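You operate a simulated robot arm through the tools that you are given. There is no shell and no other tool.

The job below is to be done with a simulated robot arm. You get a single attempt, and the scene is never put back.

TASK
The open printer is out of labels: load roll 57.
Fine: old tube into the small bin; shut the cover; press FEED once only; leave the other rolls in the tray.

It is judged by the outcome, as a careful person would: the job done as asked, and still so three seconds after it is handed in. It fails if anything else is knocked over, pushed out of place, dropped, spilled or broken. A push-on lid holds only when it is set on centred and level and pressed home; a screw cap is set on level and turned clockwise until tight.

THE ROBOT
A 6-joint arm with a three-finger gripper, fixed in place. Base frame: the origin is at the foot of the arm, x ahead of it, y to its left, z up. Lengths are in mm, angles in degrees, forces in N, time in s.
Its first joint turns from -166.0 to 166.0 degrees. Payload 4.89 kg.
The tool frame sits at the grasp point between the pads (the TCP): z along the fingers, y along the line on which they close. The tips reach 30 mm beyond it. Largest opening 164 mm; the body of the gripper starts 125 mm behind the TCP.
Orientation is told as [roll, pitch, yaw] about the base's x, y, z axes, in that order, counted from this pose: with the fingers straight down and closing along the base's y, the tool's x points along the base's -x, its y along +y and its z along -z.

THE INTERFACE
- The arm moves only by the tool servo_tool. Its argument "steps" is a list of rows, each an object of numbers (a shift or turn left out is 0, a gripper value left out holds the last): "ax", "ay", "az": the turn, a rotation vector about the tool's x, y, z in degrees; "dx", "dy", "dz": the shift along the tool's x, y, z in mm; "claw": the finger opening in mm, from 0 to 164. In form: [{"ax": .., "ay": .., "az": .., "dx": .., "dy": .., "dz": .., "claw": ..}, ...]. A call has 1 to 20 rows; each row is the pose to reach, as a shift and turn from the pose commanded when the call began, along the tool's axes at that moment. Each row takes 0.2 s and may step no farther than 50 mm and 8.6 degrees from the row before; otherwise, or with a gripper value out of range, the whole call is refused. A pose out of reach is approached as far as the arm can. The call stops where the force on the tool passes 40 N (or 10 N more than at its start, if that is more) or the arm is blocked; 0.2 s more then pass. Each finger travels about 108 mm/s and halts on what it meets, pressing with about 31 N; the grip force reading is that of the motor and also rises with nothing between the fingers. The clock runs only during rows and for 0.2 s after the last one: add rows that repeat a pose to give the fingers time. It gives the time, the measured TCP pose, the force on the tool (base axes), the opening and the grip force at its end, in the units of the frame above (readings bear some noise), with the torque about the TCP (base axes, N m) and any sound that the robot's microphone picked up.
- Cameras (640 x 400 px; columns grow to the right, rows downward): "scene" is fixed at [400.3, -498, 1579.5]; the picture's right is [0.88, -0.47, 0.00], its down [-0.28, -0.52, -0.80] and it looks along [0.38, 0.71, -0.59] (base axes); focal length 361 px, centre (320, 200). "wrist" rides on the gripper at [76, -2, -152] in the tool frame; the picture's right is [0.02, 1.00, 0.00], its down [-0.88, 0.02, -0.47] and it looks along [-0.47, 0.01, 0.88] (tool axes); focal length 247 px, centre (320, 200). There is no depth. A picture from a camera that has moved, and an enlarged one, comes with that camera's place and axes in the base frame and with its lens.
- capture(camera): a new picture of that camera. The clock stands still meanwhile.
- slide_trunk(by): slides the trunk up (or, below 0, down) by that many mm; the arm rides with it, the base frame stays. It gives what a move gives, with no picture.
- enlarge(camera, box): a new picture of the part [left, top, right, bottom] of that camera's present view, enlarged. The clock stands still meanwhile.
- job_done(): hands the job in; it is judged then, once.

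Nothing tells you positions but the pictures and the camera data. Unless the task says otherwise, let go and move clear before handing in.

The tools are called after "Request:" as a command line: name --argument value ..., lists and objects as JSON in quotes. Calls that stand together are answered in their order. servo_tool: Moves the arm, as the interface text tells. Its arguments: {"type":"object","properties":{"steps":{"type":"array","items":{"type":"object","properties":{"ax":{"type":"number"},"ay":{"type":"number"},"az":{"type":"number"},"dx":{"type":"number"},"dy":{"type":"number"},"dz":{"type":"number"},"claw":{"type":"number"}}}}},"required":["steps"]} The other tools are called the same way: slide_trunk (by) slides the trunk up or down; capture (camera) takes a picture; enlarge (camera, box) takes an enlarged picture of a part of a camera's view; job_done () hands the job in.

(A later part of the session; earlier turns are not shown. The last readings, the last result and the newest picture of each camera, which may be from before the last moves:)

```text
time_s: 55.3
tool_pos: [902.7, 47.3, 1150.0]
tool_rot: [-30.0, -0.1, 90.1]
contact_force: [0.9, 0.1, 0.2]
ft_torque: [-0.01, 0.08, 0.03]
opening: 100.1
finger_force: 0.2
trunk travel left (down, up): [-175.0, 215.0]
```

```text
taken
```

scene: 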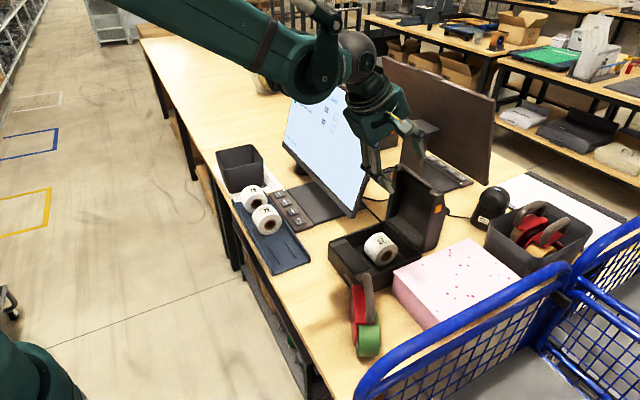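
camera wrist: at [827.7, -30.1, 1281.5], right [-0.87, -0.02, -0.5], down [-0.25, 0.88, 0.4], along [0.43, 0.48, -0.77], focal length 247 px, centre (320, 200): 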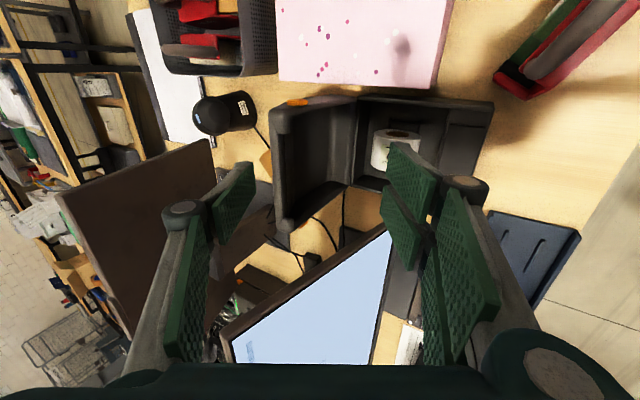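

Request:
enlarge --camera "wrist" --box '[240, 80, 420, 250]'

Request:
enlarge --camera "scene" --box '[340, 100, 460, 240]'

```text
2.35 times, centred on (330, 165) of wrist
camera zoom: at [827.7, -30.1, 1281.5], right [-0.87, -0.02, -0.5], down [-0.25, 0.88, 0.4], along [0.43, 0.48, -0.77], focal length 581 px, centre (296, 282)
```

zoom: 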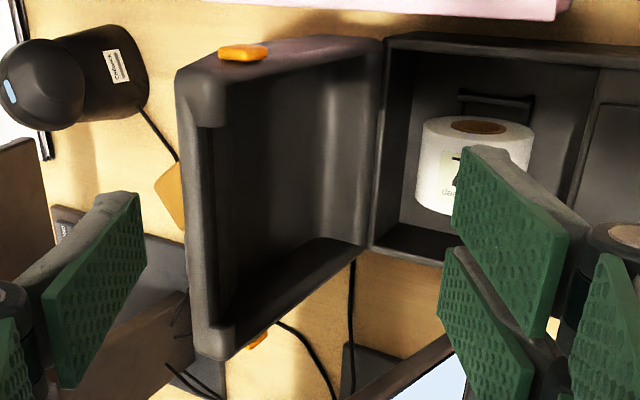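

```text
2.86 times, centred on (400, 170) of scene
camera zoom: at [400.3, -498.0, 1579.5], right [0.88, -0.47, 0.0], down [-0.28, -0.52, -0.8], along [0.38, 0.71, -0.59], focal length 1030 px, centre (91, 286)
```

zoom: 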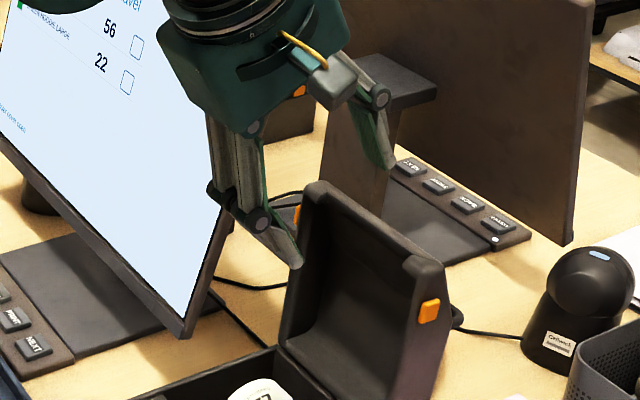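

Request:
servo_tool --steps '[{"dx": 1, "dy": -10, "dz": 30}, {"dx": 2, "dy": -18, "dz": 62}, {"dx": 2.3, "dy": -21.7, "dz": 91}, {"dx": 2.3, "dy": -21.7, "dz": 91}]'

Request:
capture --camera "wrist"

Request:
enlarge --camera "scene" --box '[340, 100, 460, 240]'

```text
time_s: 56.3
tool_pos: [967.5, 45.1, 1078.9]
tool_rot: [-30.0, -0.2, 90.1]
contact_force: [0.8, -0.9, -1.0]
ft_torque: [0.01, 0.05, -0.04]
opening: 100.0
finger_force: 0.1
trunk travel left (down, up): [-175.0, 215.0]
```

```text
taken
camera wrist: at [893.0, -31.4, 1211.7], right [-0.87, -0.02, -0.5], down [-0.25, 0.88, 0.4], along [0.43, 0.48, -0.77], focal length 247 px, centre (320, 200)
```

wrist: 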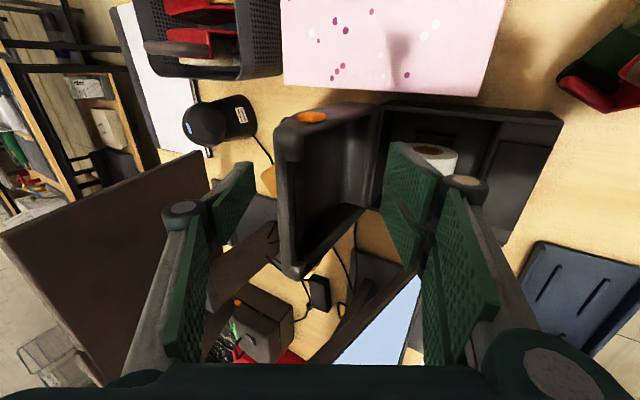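

```text
2.86 times, centred on (400, 170) of scene
camera zoom: at [400.3, -498.0, 1579.5], right [0.88, -0.47, 0.0], down [-0.28, -0.52, -0.8], along [0.38, 0.71, -0.59], focal length 1030 px, centre (91, 286)
```

zoom: 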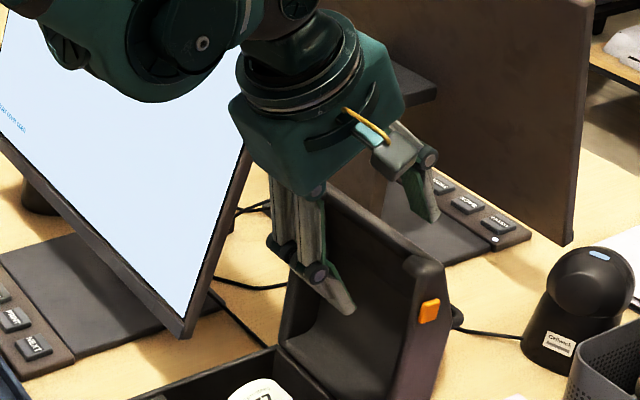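

Request:
servo_tool --steps '[{"dz": 25}, {"dz": 45}, {"dz": 60}, {"dz": 68}, {"dz": 68}]'

Request:
capture --camera "wrist"

Request:
enlarge --camera "scene" --box '[340, 100, 460, 240]'

```text
time_s: 57.5
tool_pos: [998.8, 44.5, 1020.8]
tool_rot: [-30.0, -0.1, 90.2]
contact_force: [0.9, -0.3, 0.6]
ft_torque: [-0.05, 0.03, 0.0]
opening: 100.1
finger_force: 0.1
trunk travel left (down, up): [-175.0, 215.0]
```

```text
taken
camera wrist: at [925.5, -32.1, 1152.4], right [-0.87, -0.02, -0.5], down [-0.25, 0.88, 0.4], along [0.43, 0.48, -0.77], focal length 247 px, centre (320, 200)
```

wrist: 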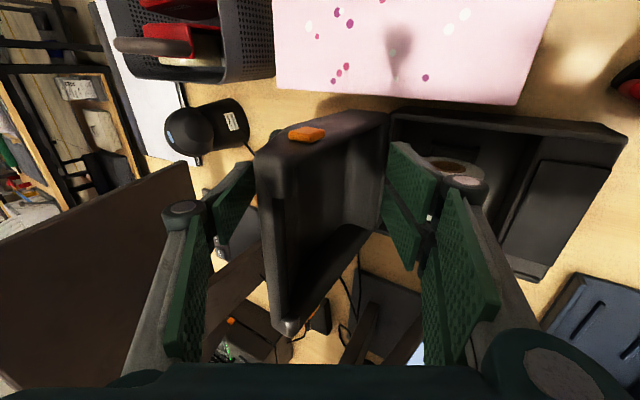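

```text
2.86 times, centred on (400, 170) of scene
camera zoom: at [400.3, -498.0, 1579.5], right [0.88, -0.47, 0.0], down [-0.28, -0.52, -0.8], along [0.38, 0.71, -0.59], focal length 1030 px, centre (91, 286)
```

zoom: 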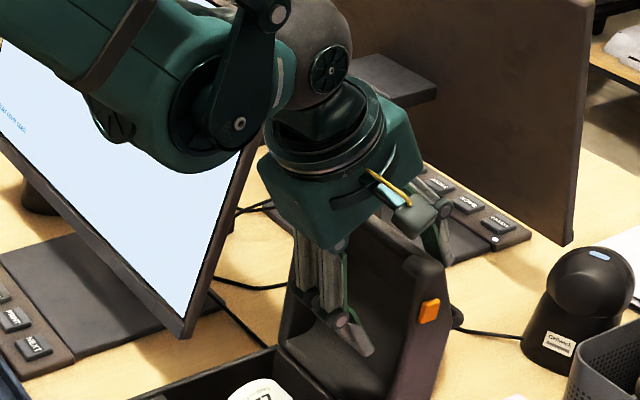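

Both fingers straddle the cover's top wall with no contact. Now pulling gently toward −x and checking the force.

Request:
servo_tool --steps '[{"dy": 5.2, "dz": -3}, {"dy": 10.4, "dz": -6}, {"dy": 15.6, "dz": -9}, {"dy": 20.8, "dz": -12}, {"dy": 20.8, "dz": -12}]'

Request:
capture --camera "wrist"

Request:
enlarge --camera "scene" --box '[340, 100, 460, 240]'

```text
time_s: 58.7
tool_pos: [975.1, 44.5, 1022.3]
tool_rot: [-30.1, -0.1, 90.2]
contact_force: [1.2, -0.2, 2.7]
ft_torque: [-0.02, -0.05, 0.03]
opening: 101.3
finger_force: 1.4
trunk travel left (down, up): [-175.0, 215.0]
```

```text
taken
camera wrist: at [900.7, -31.9, 1154.1], right [-0.87, -0.02, -0.5], down [-0.25, 0.88, 0.4], along [0.43, 0.48, -0.77], focal length 247 px, centre (320, 200)
```

wrist: 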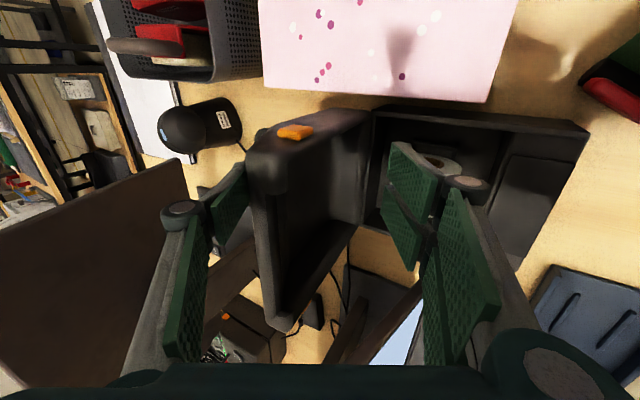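

```text
2.86 times, centred on (400, 170) of scene
camera zoom: at [400.3, -498.0, 1579.5], right [0.88, -0.47, 0.0], down [-0.28, -0.52, -0.8], along [0.38, 0.71, -0.59], focal length 1030 px, centre (91, 286)
```

zoom: 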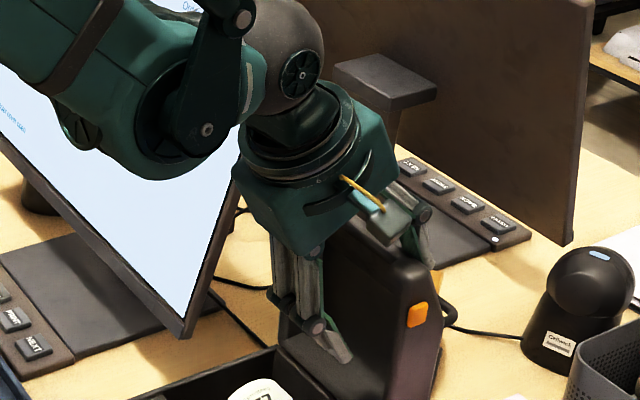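

The cover is moving easily with the rear finger (about 3 N). I'll continue in small steps.

Request:
servo_tool --steps '[{"dy": 6, "dz": -3.5}, {"dy": 12, "dz": -7}, {"dy": 18, "dz": -10.4}, {"dy": 24, "dz": -13.8}, {"dy": 26, "dz": -15}, {"dy": 26, "dz": -15}]'

Request:
capture --camera "wrist"

Request:
enlarge --camera "scene" --box '[340, 100, 460, 240]'

```text
time_s: 60.1
tool_pos: [945.2, 44.6, 1022.9]
tool_rot: [-30.1, -0.3, 90.1]
contact_force: [1.6, 0.0, 2.4]
ft_torque: [0.03, -0.09, -0.03]
opening: 101.0
finger_force: 1.2
trunk travel left (down, up): [-175.0, 215.0]
```

```text
taken
camera wrist: at [870.7, -31.5, 1154.5], right [-0.87, -0.02, -0.5], down [-0.25, 0.88, 0.4], along [0.43, 0.48, -0.77], focal length 247 px, centre (320, 200)
```

wrist: 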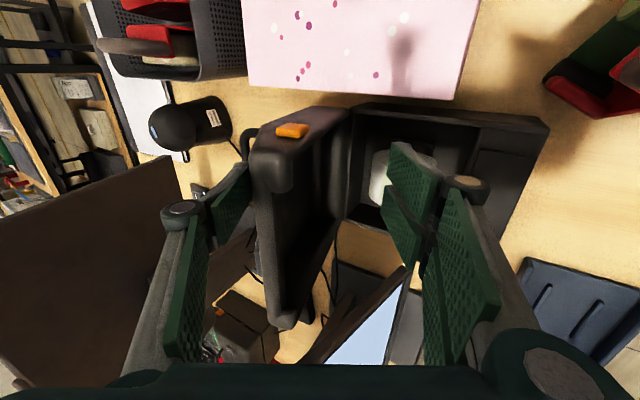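

```text
2.86 times, centred on (400, 170) of scene
camera zoom: at [400.3, -498.0, 1579.5], right [0.88, -0.47, 0.0], down [-0.28, -0.52, -0.8], along [0.38, 0.71, -0.59], focal length 1030 px, centre (91, 286)
```

zoom: 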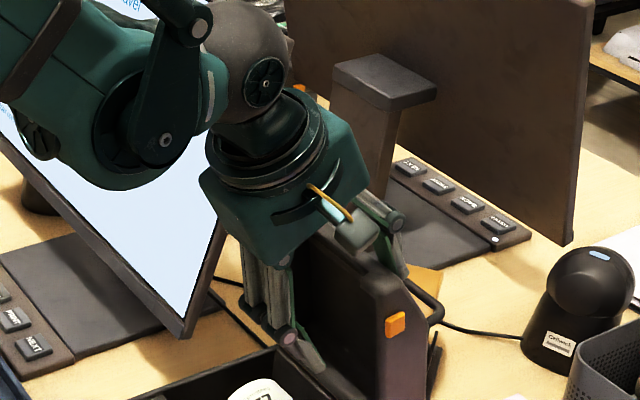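

The cover is at about 11° and near its tipping point. I'll narrow the cage so it can't fall far, keeping the rear finger in place.

Request:
servo_tool --steps '[{"dy": -4, "claw": 93}, {"dy": -8, "claw": 85}, {"dy": -12, "claw": 77}, {"dy": -15, "claw": 71}, {"dy": -15, "claw": 70}, {"dy": -15, "claw": 70}]'

Request:
capture --camera "wrist"

```text
time_s: 61.5
tool_pos: [959.3, 45.1, 1029.7]
tool_rot: [-30.1, -0.2, 90.0]
contact_force: [-0.8, 0.2, 0.6]
ft_torque: [0.01, -0.01, 0.02]
opening: 70.0
finger_force: 0.1
trunk travel left (down, up): [-175.0, 215.0]
```

```text
taken
camera wrist: at [883.8, -31.6, 1162.3], right [-0.87, -0.02, -0.5], down [-0.25, 0.88, 0.4], along [0.43, 0.48, -0.77], focal length 247 px, centre (320, 200)
```

wrist: 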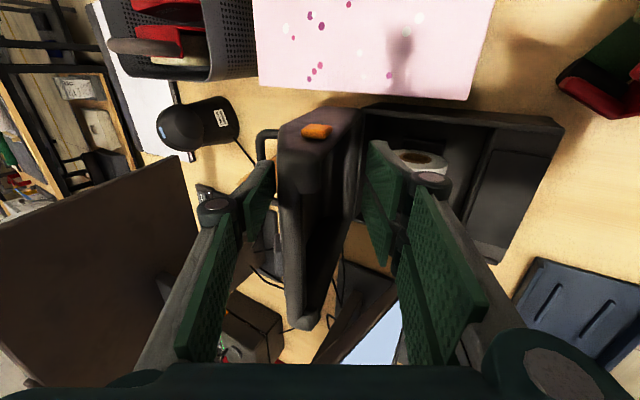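

Request:
servo_tool --steps '[{"dy": 8, "dz": -2}, {"dy": 16, "dz": -4}, {"dy": 24, "dz": -6}, {"dy": 32, "dz": -8}, {"dy": 32, "dz": -8}]'

Request:
capture --camera "wrist"

Request:
enlarge --camera "scene" --box '[320, 120, 440, 260]'

```text
time_s: 62.7
tool_pos: [926.2, 46.5, 1020.6]
tool_rot: [-30.0, -0.2, 90.1]
contact_force: [1.1, -0.2, 2.4]
ft_torque: [-0.06, -0.07, 0.02]
opening: 70.8
finger_force: 0.5
trunk travel left (down, up): [-175.0, 215.0]
```

```text
taken
camera wrist: at [851.4, -31.3, 1152.8], right [-0.87, -0.02, -0.5], down [-0.25, 0.88, 0.4], along [0.43, 0.48, -0.77], focal length 247 px, centre (320, 200)
```

wrist: 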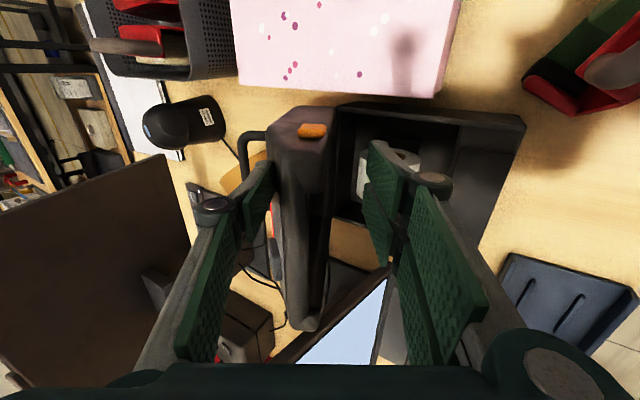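

```text
2.86 times, centred on (380, 190) of scene
camera zoom: at [400.3, -498.0, 1579.5], right [0.88, -0.47, 0.0], down [-0.28, -0.52, -0.8], along [0.38, 0.71, -0.59], focal length 1030 px, centre (149, 229)
```

zoom: 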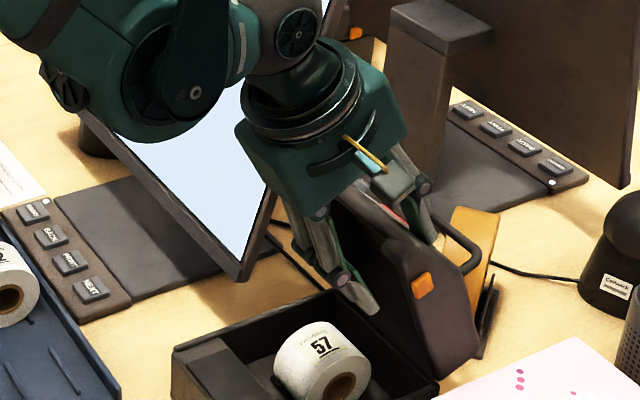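

Request:
enlarge --camera "wrist" --box '[200, 90, 360, 350]'

Request:
enlarge --camera "scene" --box '[370, 170, 430, 220]'

```text
1.54 times, centred on (280, 220) of wrist
camera zoom: at [851.4, -31.3, 1152.8], right [-0.87, -0.02, -0.5], down [-0.25, 0.88, 0.4], along [0.43, 0.48, -0.77], focal length 380 px, centre (382, 169)
```

zoom: 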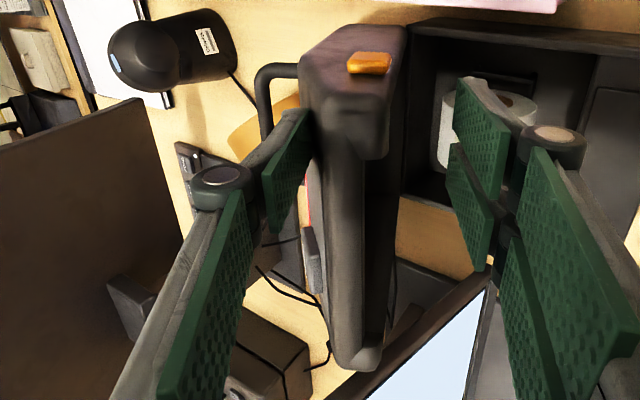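

```text
8.00 times, centred on (400, 195) of scene
camera zoom: at [400.3, -498.0, 1579.5], right [0.88, -0.47, 0.0], down [-0.28, -0.52, -0.8], along [0.38, 0.71, -0.59], focal length 2885 px, centre (-320, 240)
```

zoom: 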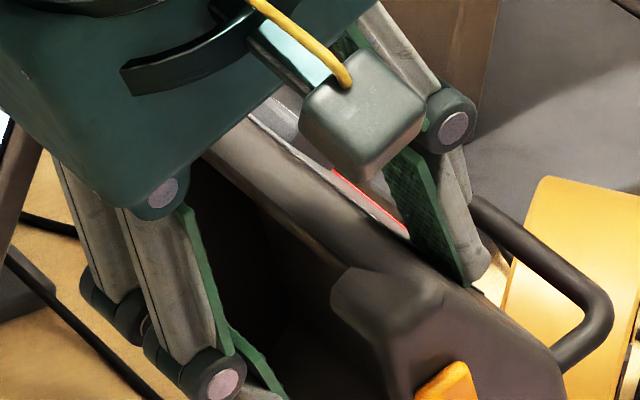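

I can now see that the sloped front edge of the cover carries a control panel: a red light strip at about y 55–90 and a small button near y≈107. I'll keep pushing only near the −y corner, away from it, and shift slightly further toward −y.

Request:
servo_tool --steps '[{"dx": 4, "dy": 3, "claw": 76}, {"dx": 8, "dy": 6, "claw": 80}, {"dx": 8, "dy": 12}, {"dx": 8, "dy": 20}, {"dx": 8, "dy": 28, "dz": 0.5}, {"dx": 8, "dy": 35, "dz": 0.7}, {"dx": 8, "dy": 43, "dz": 0}, {"dx": 8, "dy": 51, "dz": -1}, {"dx": 8, "dy": 51, "dz": -1}]'

Request:
capture --camera "wrist"

Request:
enlarge --camera "scene" --box '[310, 130, 450, 290]'

```text
time_s: 64.7
tool_pos: [881.3, 37.6, 995.8]
tool_rot: [-30.0, -0.2, 90.1]
contact_force: [-0.1, 0.1, 0.7]
ft_torque: [-0.04, -0.05, 0.01]
opening: 80.2
finger_force: 0.7
trunk travel left (down, up): [-175.0, 215.0]
```

```text
taken
camera wrist: at [806.9, -39.6, 1128.1], right [-0.87, -0.02, -0.5], down [-0.25, 0.88, 0.4], along [0.43, 0.48, -0.77], focal length 247 px, centre (320, 200)
```

wrist: 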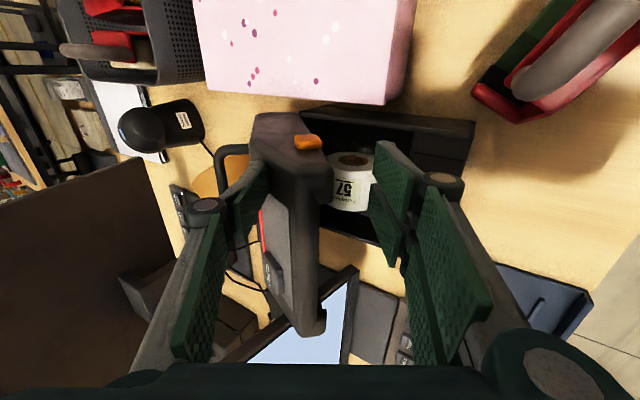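

```text
2.50 times, centred on (380, 210) of scene
camera zoom: at [400.3, -498.0, 1579.5], right [0.88, -0.47, 0.0], down [-0.28, -0.52, -0.8], along [0.38, 0.71, -0.59], focal length 902 px, centre (170, 175)
```

zoom: 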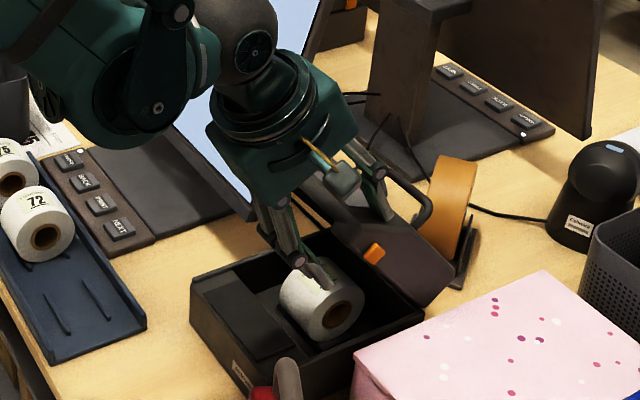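

Request:
enlarge --camera "wrist" --box '[220, 100, 350, 350]'

```text
1.60 times, centred on (285, 225) of wrist
camera zoom: at [806.9, -39.6, 1128.1], right [-0.87, -0.02, -0.5], down [-0.25, 0.88, 0.4], along [0.43, 0.48, -0.77], focal length 395 px, centre (376, 160)
```

zoom: 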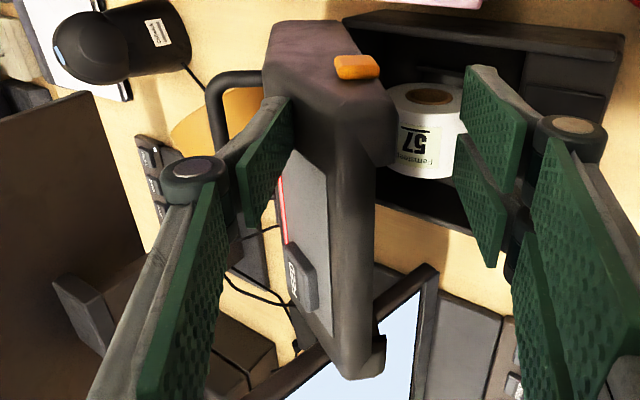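

The button on the sloped panel reads "FEED", at about y≈107, well away from my finger. Continuing to close the cover in a controlled way.

Request:
servo_tool --steps '[{"dy": 10, "dz": 0.3}, {"dy": 20, "dz": 0.8}, {"dy": 30, "dz": 1.2}, {"dy": 40, "dz": 1.7}, {"dy": 50, "dz": 3.5}, {"dy": 60, "dz": 6}, {"dy": 68, "dz": 8}, {"dy": 75, "dz": 10.2}, {"dy": 75, "dz": 10.2}]'

Request:
capture --camera "wrist"

Request:
enlarge --camera "scene" --box '[310, 130, 450, 290]'

```text
time_s: 66.7
tool_pos: [822.2, 36.9, 951.1]
tool_rot: [-29.9, -0.2, 90.1]
contact_force: [0.4, -0.3, 0.3]
ft_torque: [0.02, 0.0, 0.02]
opening: 80.0
finger_force: 0.2
trunk travel left (down, up): [-175.0, 215.0]
```

```text
taken
camera wrist: at [748.1, -39.1, 1082.3], right [-0.87, -0.02, -0.5], down [-0.25, 0.88, 0.4], along [0.43, 0.48, -0.77], focal length 247 px, centre (320, 200)
```

wrist: 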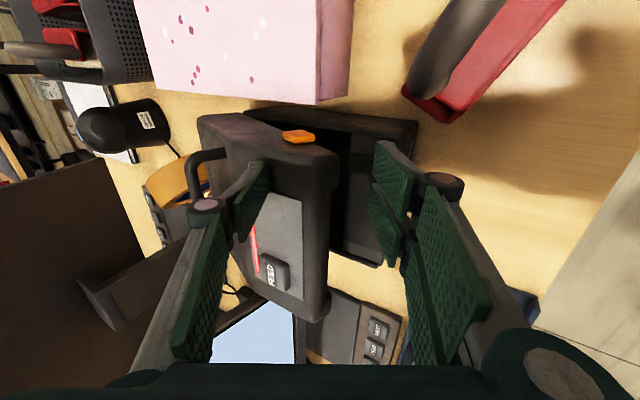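

```text
2.50 times, centred on (380, 210) of scene
camera zoom: at [400.3, -498.0, 1579.5], right [0.88, -0.47, 0.0], down [-0.28, -0.52, -0.8], along [0.38, 0.71, -0.59], focal length 902 px, centre (170, 175)
```

zoom: 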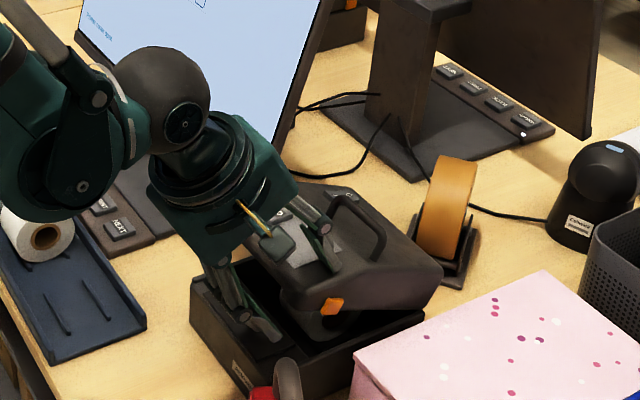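

Request:
enlarge --camera "wrist" --box '[180, 90, 440, 330]'

```text
1.67 times, centred on (310, 210) of wrist
camera zoom: at [748.1, -39.1, 1082.3], right [-0.87, -0.02, -0.5], down [-0.25, 0.88, 0.4], along [0.43, 0.48, -0.77], focal length 412 px, centre (337, 183)
```

zoom: 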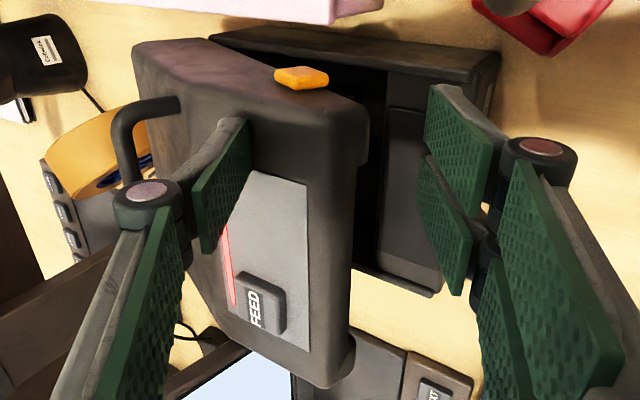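

Request:
servo_tool --steps '[{"dx": -2, "dy": 10, "dz": 4}, {"dx": -4, "dy": 20, "dz": 9}, {"dx": -5, "dy": 29, "dz": 14}, {"dx": -5, "dy": 37, "dz": 20}, {"dx": -5, "dy": 46, "dz": 26}, {"dx": -5, "dy": 53, "dz": 31}, {"dx": -5, "dy": 53, "dz": 31}]'

Request:
capture --camera "wrist"

Request:
enlarge --camera "scene" --box '[310, 150, 450, 310]'

```text
time_s: 68.3
tool_pos: [790.6, 41.5, 897.4]
tool_rot: [-30.0, -0.2, 90.1]
contact_force: [-0.2, 0.2, -0.5]
ft_torque: [-0.02, 0.02, -0.03]
opening: 79.9
finger_force: 0.1
trunk travel left (down, up): [-175.0, 215.0]
```

```text
taken
camera wrist: at [716.8, -34.4, 1029.6], right [-0.87, -0.02, -0.5], down [-0.25, 0.88, 0.4], along [0.43, 0.48, -0.77], focal length 247 px, centre (320, 200)
```

wrist: 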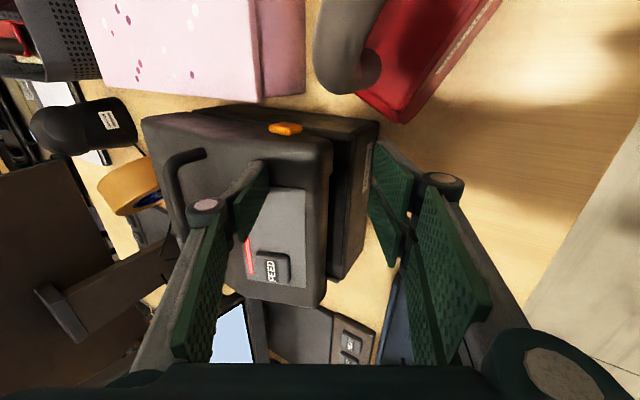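

```text
2.50 times, centred on (380, 230) of scene
camera zoom: at [400.3, -498.0, 1579.5], right [0.88, -0.47, 0.0], down [-0.28, -0.52, -0.8], along [0.38, 0.71, -0.59], focal length 902 px, centre (170, 125)
```

zoom: 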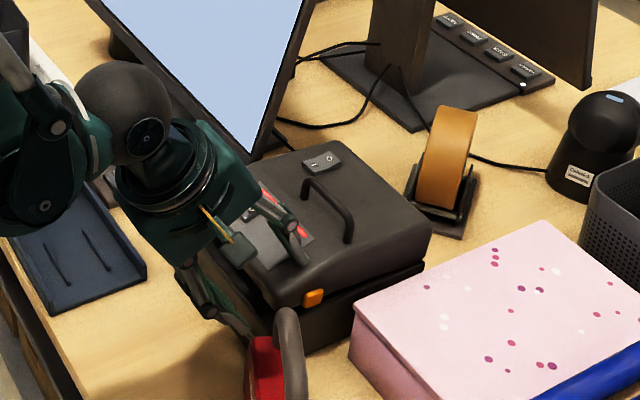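

Request:
enlarge --camera "scene" --box '[345, 195, 420, 275]'

Request:
enlarge --camera "wrist" --box '[130, 90, 430, 320]'

```text
5.00 times, centred on (382, 235) of scene
camera zoom: at [400.3, -498.0, 1579.5], right [0.88, -0.47, 0.0], down [-0.28, -0.52, -0.8], along [0.38, 0.71, -0.59], focal length 1803 px, centre (8, 25)
```

zoom: 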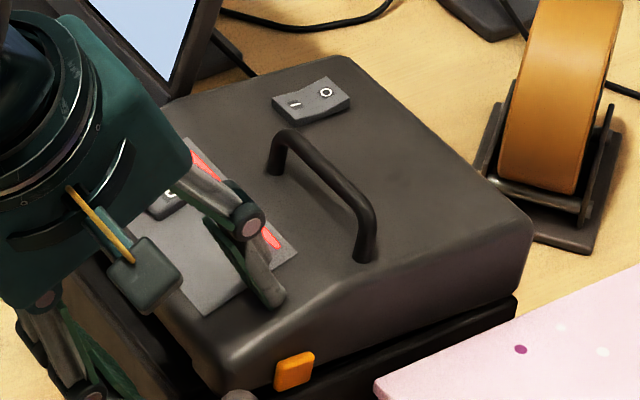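

```text
1.74 times, centred on (280, 205) of wrist
camera zoom: at [716.8, -34.4, 1029.6], right [-0.87, -0.02, -0.5], down [-0.25, 0.88, 0.4], along [0.43, 0.48, -0.77], focal length 430 px, centre (390, 191)
```

zoom: 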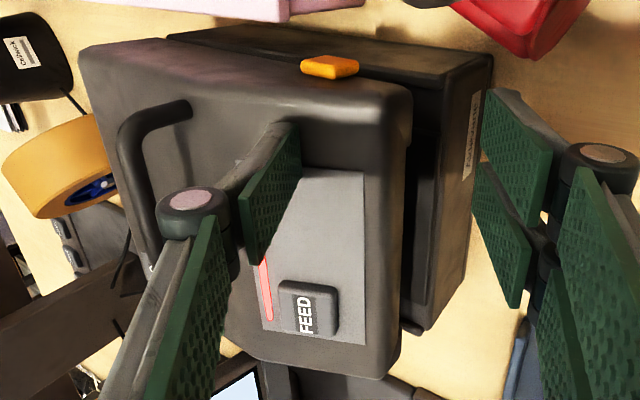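

The cover is a few degrees from closed. I'll press down gently at the −y front corner, away from FEED and the power switch.

Request:
servo_tool --steps '[{"dy": 1.5, "dz": 2.6}, {"dy": 3, "dz": 5.2}, {"dy": 4.5, "dz": 7.8}, {"dy": 6, "dz": 10.4}, {"dy": 6, "dz": 10.4}]'

Request:
enlarge --camera "scene" --box '[345, 195, 420, 275]'

Request:
enlarge --camera "wrist" --box '[130, 90, 430, 320]'

```text
time_s: 69.5
tool_pos: [791.6, 41.4, 885.3]
tool_rot: [-30.0, -0.2, 90.1]
contact_force: [-2.2, 1.1, 1.4]
ft_torque: [-0.02, -0.11, 0.04]
opening: 79.9
finger_force: 0.1
trunk travel left (down, up): [-175.0, 215.0]
```

```text
5.00 times, centred on (382, 235) of scene
camera zoom: at [400.3, -498.0, 1579.5], right [0.88, -0.47, 0.0], down [-0.28, -0.52, -0.8], along [0.38, 0.71, -0.59], focal length 1803 px, centre (8, 25)
```

zoom: 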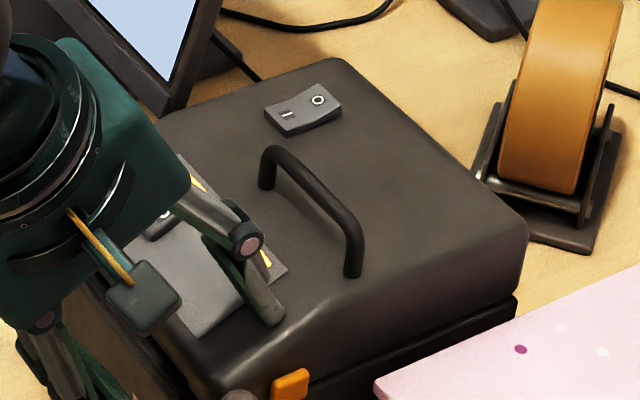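

```text
1.74 times, centred on (280, 205) of wrist
camera zoom: at [716.3, -35.4, 1017.5], right [-0.87, -0.02, -0.5], down [-0.25, 0.88, 0.4], along [0.43, 0.48, -0.77], focal length 430 px, centre (390, 191)
```

zoom: 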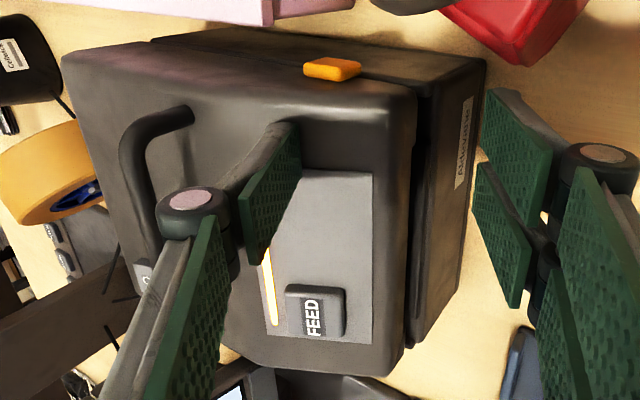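

The light strip turned from red to amber, so the cover is registering as closing. I'll keep pressing until it is firmly home.

Request:
servo_tool --steps '[{"dy": 1, "dz": 1.7}, {"dy": 2, "dz": 3.5}, {"dy": 3, "dz": 5.2}, {"dy": 3, "dz": 5.2}]'

Request:
enlarge --camera "scene" --box '[345, 195, 420, 275]'

```text
time_s: 70.3
tool_pos: [790.8, 41.5, 882.3]
tool_rot: [-30.1, -0.2, 90.1]
contact_force: [-6.3, -1.9, 36.5]
ft_torque: [-0.07, -1.9, -0.07]
opening: 90.3
finger_force: 11.6
trunk travel left (down, up): [-175.0, 215.0]
stopped in row 4: the force on the tool passed its limit at 42 N (the readings are from after the stop); the commanded pose is now the measured one
```

```text
5.00 times, centred on (382, 235) of scene
camera zoom: at [400.3, -498.0, 1579.5], right [0.88, -0.47, 0.0], down [-0.28, -0.52, -0.8], along [0.38, 0.71, -0.59], focal length 1803 px, centre (8, 25)
```

zoom: 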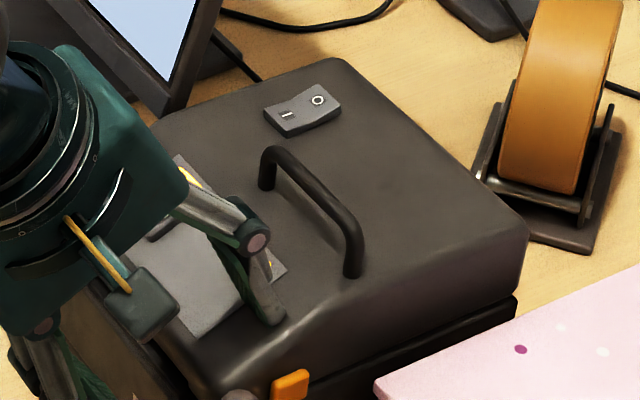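

The cover is firmly down (42 N with no further travel). Lifting off and backing away to inspect.

Request:
servo_tool --steps '[{"dy": -4, "dz": -7, "claw": 90}, {"dy": -14, "dz": -24, "claw": 90}, {"dy": -28, "dz": -50, "claw": 90}, {"dy": -35, "dz": -85, "claw": 90}, {"dy": -25, "dz": -125, "claw": 90}, {"dy": -5, "dz": -165, "claw": 90}, {"dy": 10, "dz": -200, "claw": 90}, {"dy": 10, "dz": -200, "claw": 90}]'

Request:
capture --camera "wrist"

Request:
capture --camera "scene"

Request:
enlarge --camera "scene" --box '[315, 180, 435, 290]'

```text
time_s: 72.1
tool_pos: [681.3, 40.2, 1048.9]
tool_rot: [-30.0, -0.3, 90.2]
contact_force: [-1.7, 0.0, 0.0]
ft_torque: [0.02, -0.12, 0.0]
opening: 90.6
finger_force: 0.1
trunk travel left (down, up): [-175.0, 215.0]
```

```text
taken
camera wrist: at [606.4, -36.9, 1180.0], right [-0.86, -0.02, -0.5], down [-0.26, 0.88, 0.4], along [0.43, 0.48, -0.77], focal length 247 px, centre (320, 200)
```

wrist: 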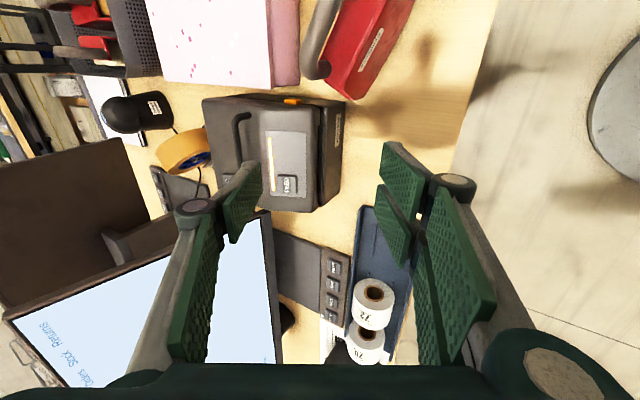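

```text
taken
```

scene: 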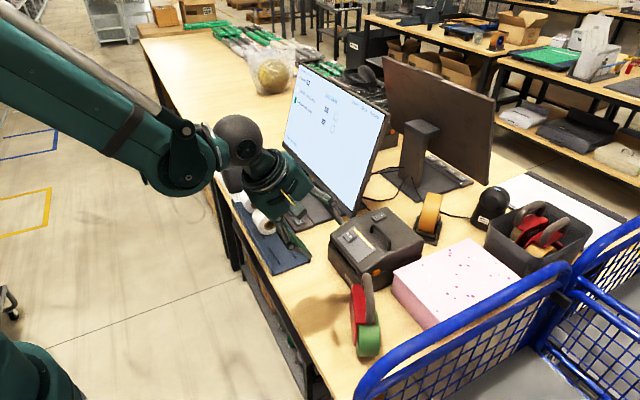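

```text
3.64 times, centred on (375, 235) of scene
camera zoom: at [400.3, -498.0, 1579.5], right [0.88, -0.47, 0.0], down [-0.28, -0.52, -0.8], along [0.38, 0.71, -0.59], focal length 1311 px, centre (120, 73)
```

zoom: 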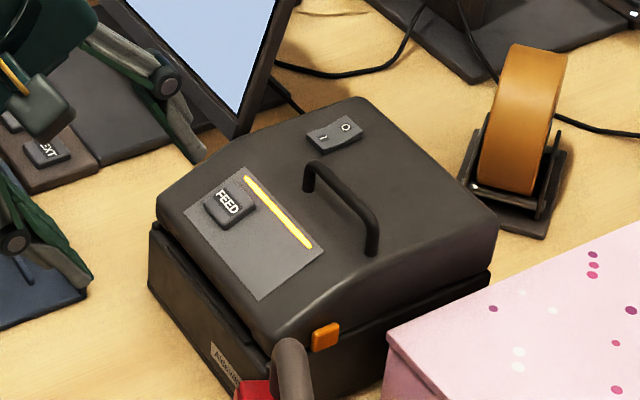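

Request:
enlarge --camera "scene" --box '[325, 215, 415, 290]'

Request:
enlarge --camera "wrist" --box '[190, 80, 360, 230]'

Request:
enlarge --camera "scene" --box '[270, 55, 390, 220]'

```text
5.33 times, centred on (370, 252) of scene
camera zoom: at [400.3, -498.0, 1579.5], right [0.88, -0.47, 0.0], down [-0.28, -0.52, -0.8], along [0.38, 0.71, -0.59], focal length 1923 px, centre (53, -80)
```

zoom: 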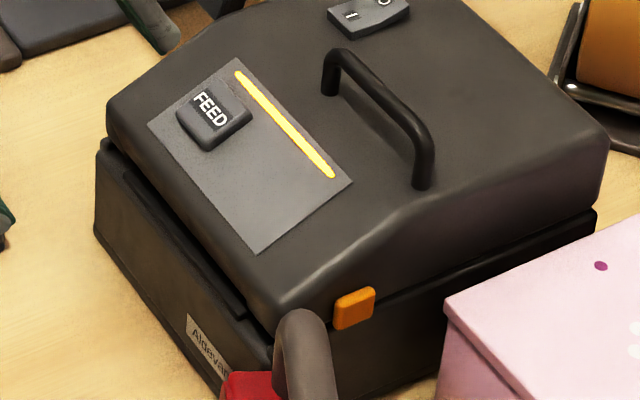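

```text
2.67 times, centred on (275, 155) of wrist
camera zoom: at [606.4, -36.9, 1180.0], right [-0.86, -0.02, -0.5], down [-0.26, 0.88, 0.4], along [0.43, 0.48, -0.77], focal length 659 px, centre (440, 320)
```

zoom: 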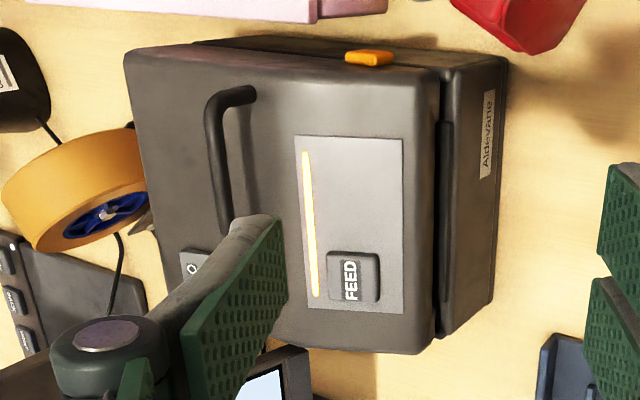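

```text
2.42 times, centred on (330, 138) of scene
camera zoom: at [400.3, -498.0, 1579.5], right [0.88, -0.47, 0.0], down [-0.28, -0.52, -0.8], along [0.38, 0.71, -0.59], focal length 874 px, centre (296, 352)
```

zoom: 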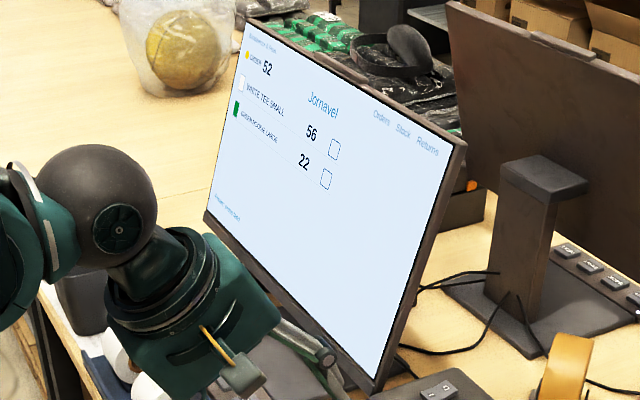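

Request:
enlarge --camera "scene" --box '[280, 128, 312, 152]'

Request:
enlarge --camera "scene" --box '[325, 225, 375, 280]'

```text
16.00 times, centred on (296, 140) of scene
camera zoom: at [400.3, -498.0, 1579.5], right [0.88, -0.47, 0.0], down [-0.28, -0.52, -0.8], along [0.38, 0.71, -0.59], focal length 5770 px, centre (704, 1160)
```

zoom: 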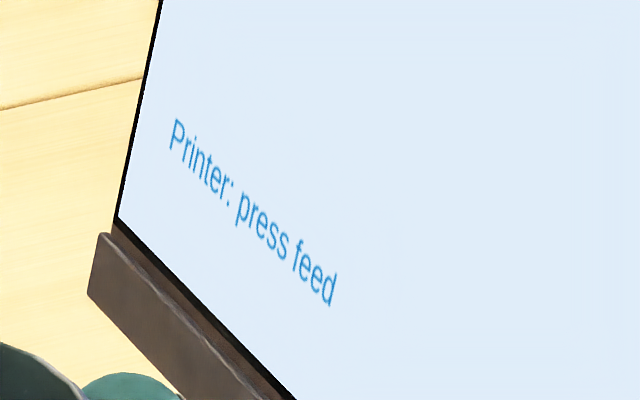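

```text
7.27 times, centred on (350, 252) of scene
camera zoom: at [400.3, -498.0, 1579.5], right [0.88, -0.47, 0.0], down [-0.28, -0.52, -0.8], along [0.38, 0.71, -0.59], focal length 2623 px, centre (102, -182)
```

zoom: 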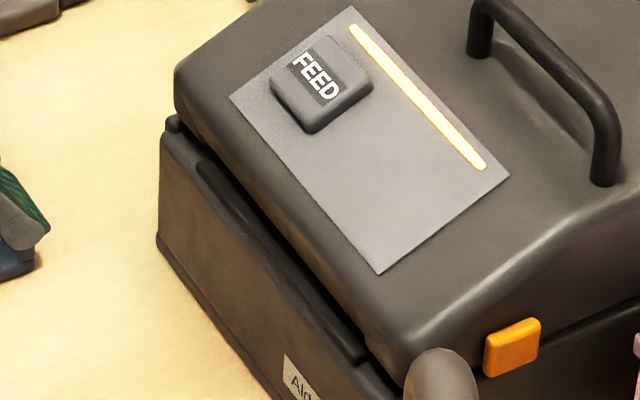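

The monitor now says "Printer: press feed", so the cover counts as shut and the roll as loaded. FEED sits at about (832, 128, 887). I'll hover the single-pad finger about 40 mm off it, perpendicular to the sloped panel.

Request:
servo_tool --steps '[{"dx": -18, "dy": 1, "dz": 29, "claw": 100}, {"dx": -36, "dy": 2, "dz": 58, "claw": 100}, {"dx": -54, "dy": 3.5, "dz": 87, "claw": 100}, {"dx": -72, "dy": 4.5, "dz": 116, "claw": 100}, {"dx": -88, "dy": 5.6, "dz": 140, "claw": 100}, {"dx": -88, "dy": 5.6, "dz": 140, "claw": 100}]'

Request:
capture --camera "wrist"

Request:
enlarge --camera "wrist" --box '[180, 110, 340, 270]'

Request:
enlarge --camera "scene" --box '[310, 180, 420, 280]'

```text
time_s: 73.5
tool_pos: [750.3, 129.8, 924.4]
tool_rot: [-30.1, -0.2, 90.1]
contact_force: [-0.7, -0.2, -0.3]
ft_torque: [-0.02, 0.04, 0.0]
opening: 100.1
finger_force: 0.0
trunk travel left (down, up): [-175.0, 215.0]
```

```text
taken
camera wrist: at [674.8, 53.5, 1056.5], right [-0.87, -0.02, -0.5], down [-0.25, 0.88, 0.4], along [0.43, 0.48, -0.77], focal length 247 px, centre (320, 200)
```

wrist: 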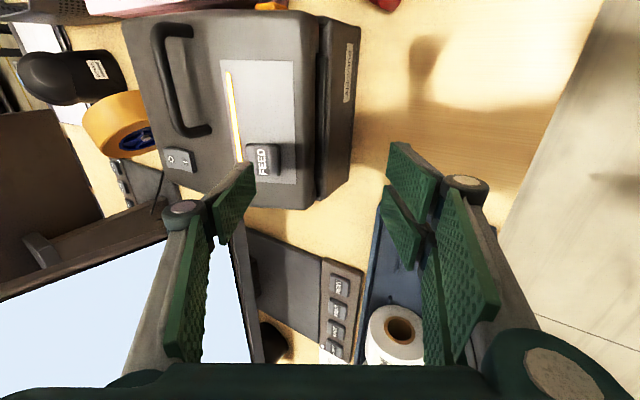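

```text
2.50 times, centred on (260, 190) of wrist
camera zoom: at [674.8, 53.5, 1056.5], right [-0.87, -0.02, -0.5], down [-0.25, 0.88, 0.4], along [0.43, 0.48, -0.77], focal length 617 px, centre (470, 225)
```

zoom: 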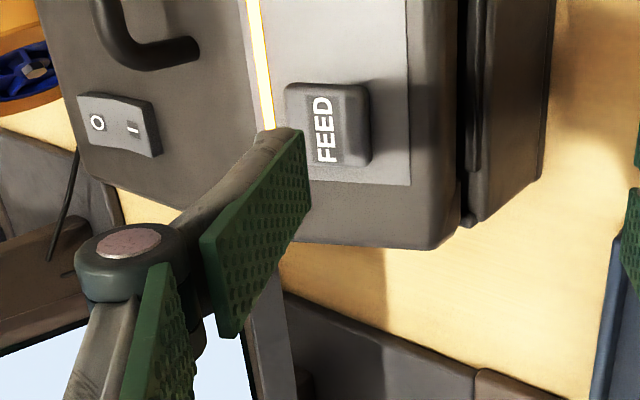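

```text
4.00 times, centred on (365, 230) of scene
camera zoom: at [400.3, -498.0, 1579.5], right [0.88, -0.47, 0.0], down [-0.28, -0.52, -0.8], along [0.38, 0.71, -0.59], focal length 1442 px, centre (140, 80)
```

zoom: 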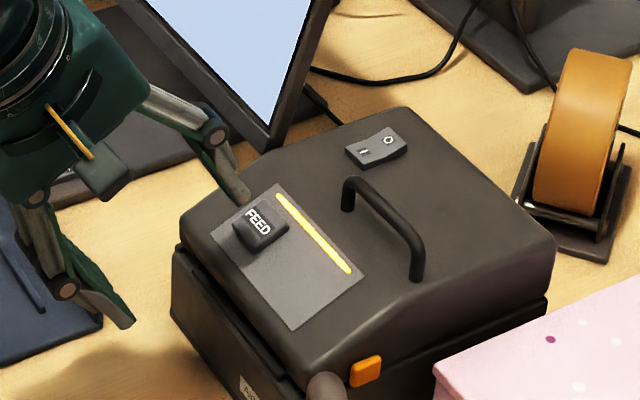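

The finger lines up with FEED from both cameras. Moving close (about 10 mm off) before the single press.

Request:
servo_tool --steps '[{"dy": 1, "dz": 12}, {"dy": 2, "dz": 24}, {"dy": 2, "dz": 31}, {"dy": 2, "dz": 31}]'

Request:
enlarge --camera "wrist" --box '[180, 110, 340, 270]'

Request:
enlarge --camera "scene" --box '[320, 195, 390, 260]'

```text
time_s: 74.5
tool_pos: [762.8, 130.1, 897.5]
tool_rot: [-30.0, -0.1, 90.1]
contact_force: [1.1, 0.2, -0.7]
ft_torque: [-0.02, 0.01, 0.01]
opening: 100.0
finger_force: 0.1
trunk travel left (down, up): [-175.0, 215.0]
```

```text
2.50 times, centred on (260, 190) of wrist
camera zoom: at [688.2, 53.5, 1028.0], right [-0.87, -0.02, -0.5], down [-0.25, 0.88, 0.4], along [0.43, 0.48, -0.77], focal length 617 px, centre (470, 225)
```

zoom: 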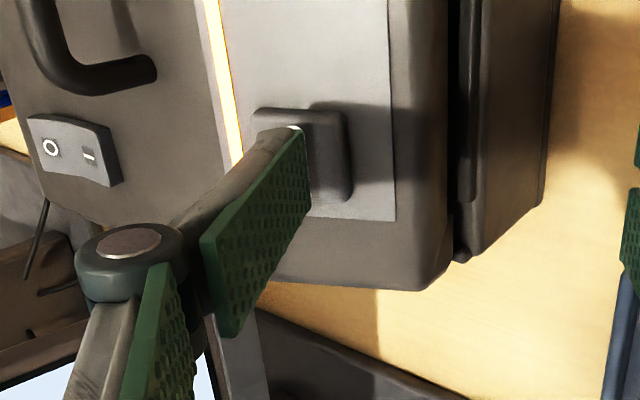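

```text
6.15 times, centred on (355, 228) of scene
camera zoom: at [400.3, -498.0, 1579.5], right [0.88, -0.47, 0.0], down [-0.28, -0.52, -0.8], along [0.38, 0.71, -0.59], focal length 2219 px, centre (105, 31)
```

zoom: 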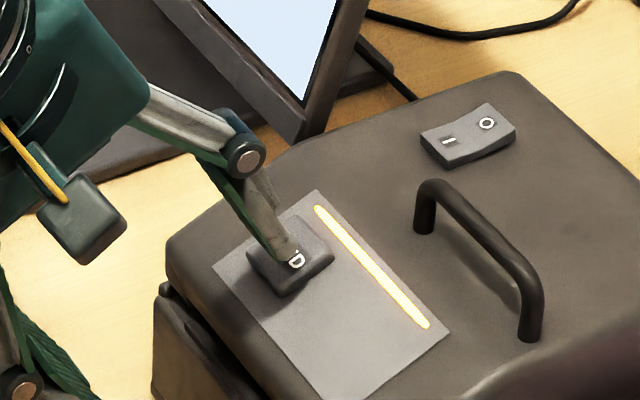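

The fingertip is right over FEED. Pressing once, steadily, along the panel's normal.

Request:
servo_tool --steps '[{"dz": 2.5}, {"dz": 5}, {"dz": 7}, {"dz": 9}, {"dz": 11}, {"dz": 13}, {"dz": 15}]'

Request:
enlarge --camera "scene" --box '[320, 195, 390, 260]'

Request:
enlarge --camera "scene" --box '[280, 128, 312, 152]'

Request:
enlarge --camera "wrist" --box '[180, 110, 340, 270]'

```text
time_s: 76.1
tool_pos: [770.2, 129.9, 883.3]
tool_rot: [-30.0, -0.3, 90.1]
contact_force: [0.2, 0.4, 0.4]
ft_torque: [-0.02, -0.01, -0.02]
opening: 100.2
finger_force: 0.2
trunk travel left (down, up): [-175.0, 215.0]
```

```text
6.15 times, centred on (355, 228) of scene
camera zoom: at [400.3, -498.0, 1579.5], right [0.88, -0.47, 0.0], down [-0.28, -0.52, -0.8], along [0.38, 0.71, -0.59], focal length 2219 px, centre (105, 31)
```

zoom: 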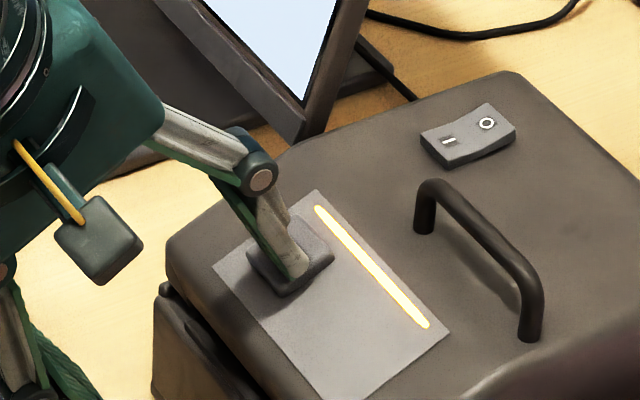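

```text
16.00 times, centred on (296, 140) of scene
camera zoom: at [400.3, -498.0, 1579.5], right [0.88, -0.47, 0.0], down [-0.28, -0.52, -0.8], along [0.38, 0.71, -0.59], focal length 5770 px, centre (704, 1160)
```

zoom: 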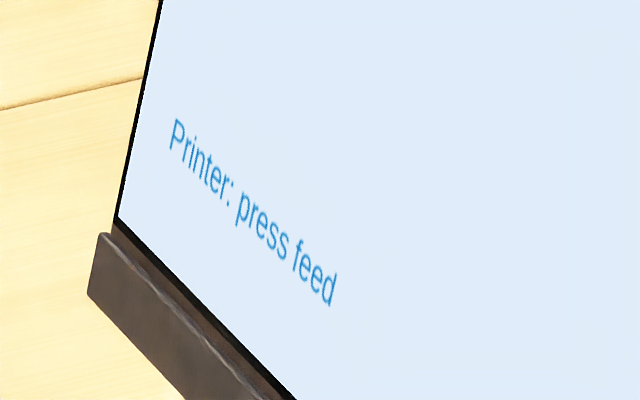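

```text
2.50 times, centred on (260, 190) of wrist
camera zoom: at [694.9, 53.0, 1015.3], right [-0.87, -0.02, -0.5], down [-0.25, 0.88, 0.4], along [0.43, 0.48, -0.77], focal length 617 px, centre (470, 225)
```

zoom: 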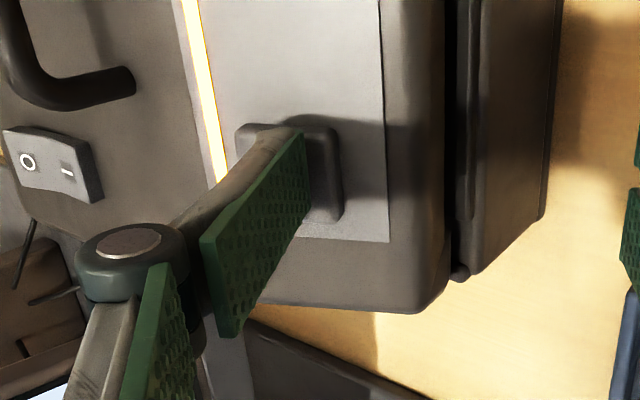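

No contact yet; the tip is still just above the button. Continuing the same stroke.

Request:
servo_tool --steps '[{"dz": 2}, {"dz": 4}, {"dz": 6}, {"dz": 8}, {"dz": 9.5}, {"dz": 11}]'

Request:
enlarge --camera "scene" --box '[320, 195, 390, 260]'

Request:
enlarge --camera "scene" --box '[280, 128, 312, 152]'

```text
time_s: 77.5
tool_pos: [774.3, 129.7, 875.4]
tool_rot: [-30.1, -0.2, 90.1]
contact_force: [-3.2, 5.3, 12.9]
ft_torque: [0.0, -0.78, 0.24]
opening: 104.0
finger_force: 5.2
trunk travel left (down, up): [-175.0, 215.0]
heard: click
```

```text
6.15 times, centred on (355, 228) of scene
camera zoom: at [400.3, -498.0, 1579.5], right [0.88, -0.47, 0.0], down [-0.28, -0.52, -0.8], along [0.38, 0.71, -0.59], focal length 2219 px, centre (105, 31)
```

zoom: 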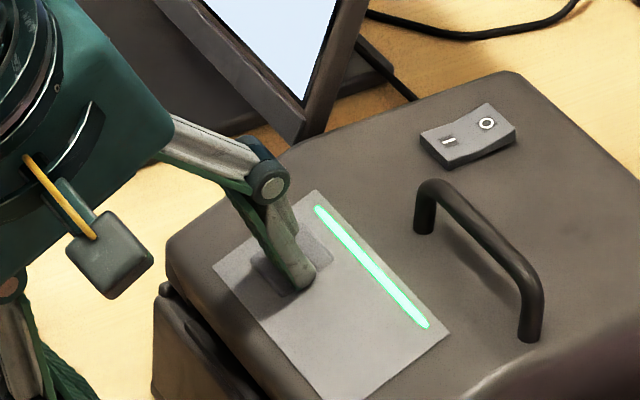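

```text
16.00 times, centred on (296, 140) of scene
camera zoom: at [400.3, -498.0, 1579.5], right [0.88, -0.47, 0.0], down [-0.28, -0.52, -0.8], along [0.38, 0.71, -0.59], focal length 5770 px, centre (704, 1160)
```

zoom: 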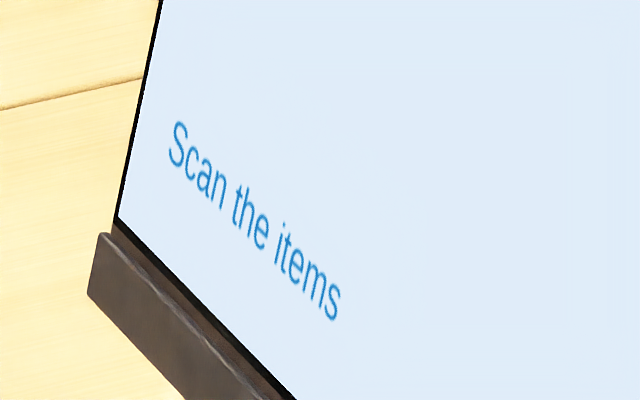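

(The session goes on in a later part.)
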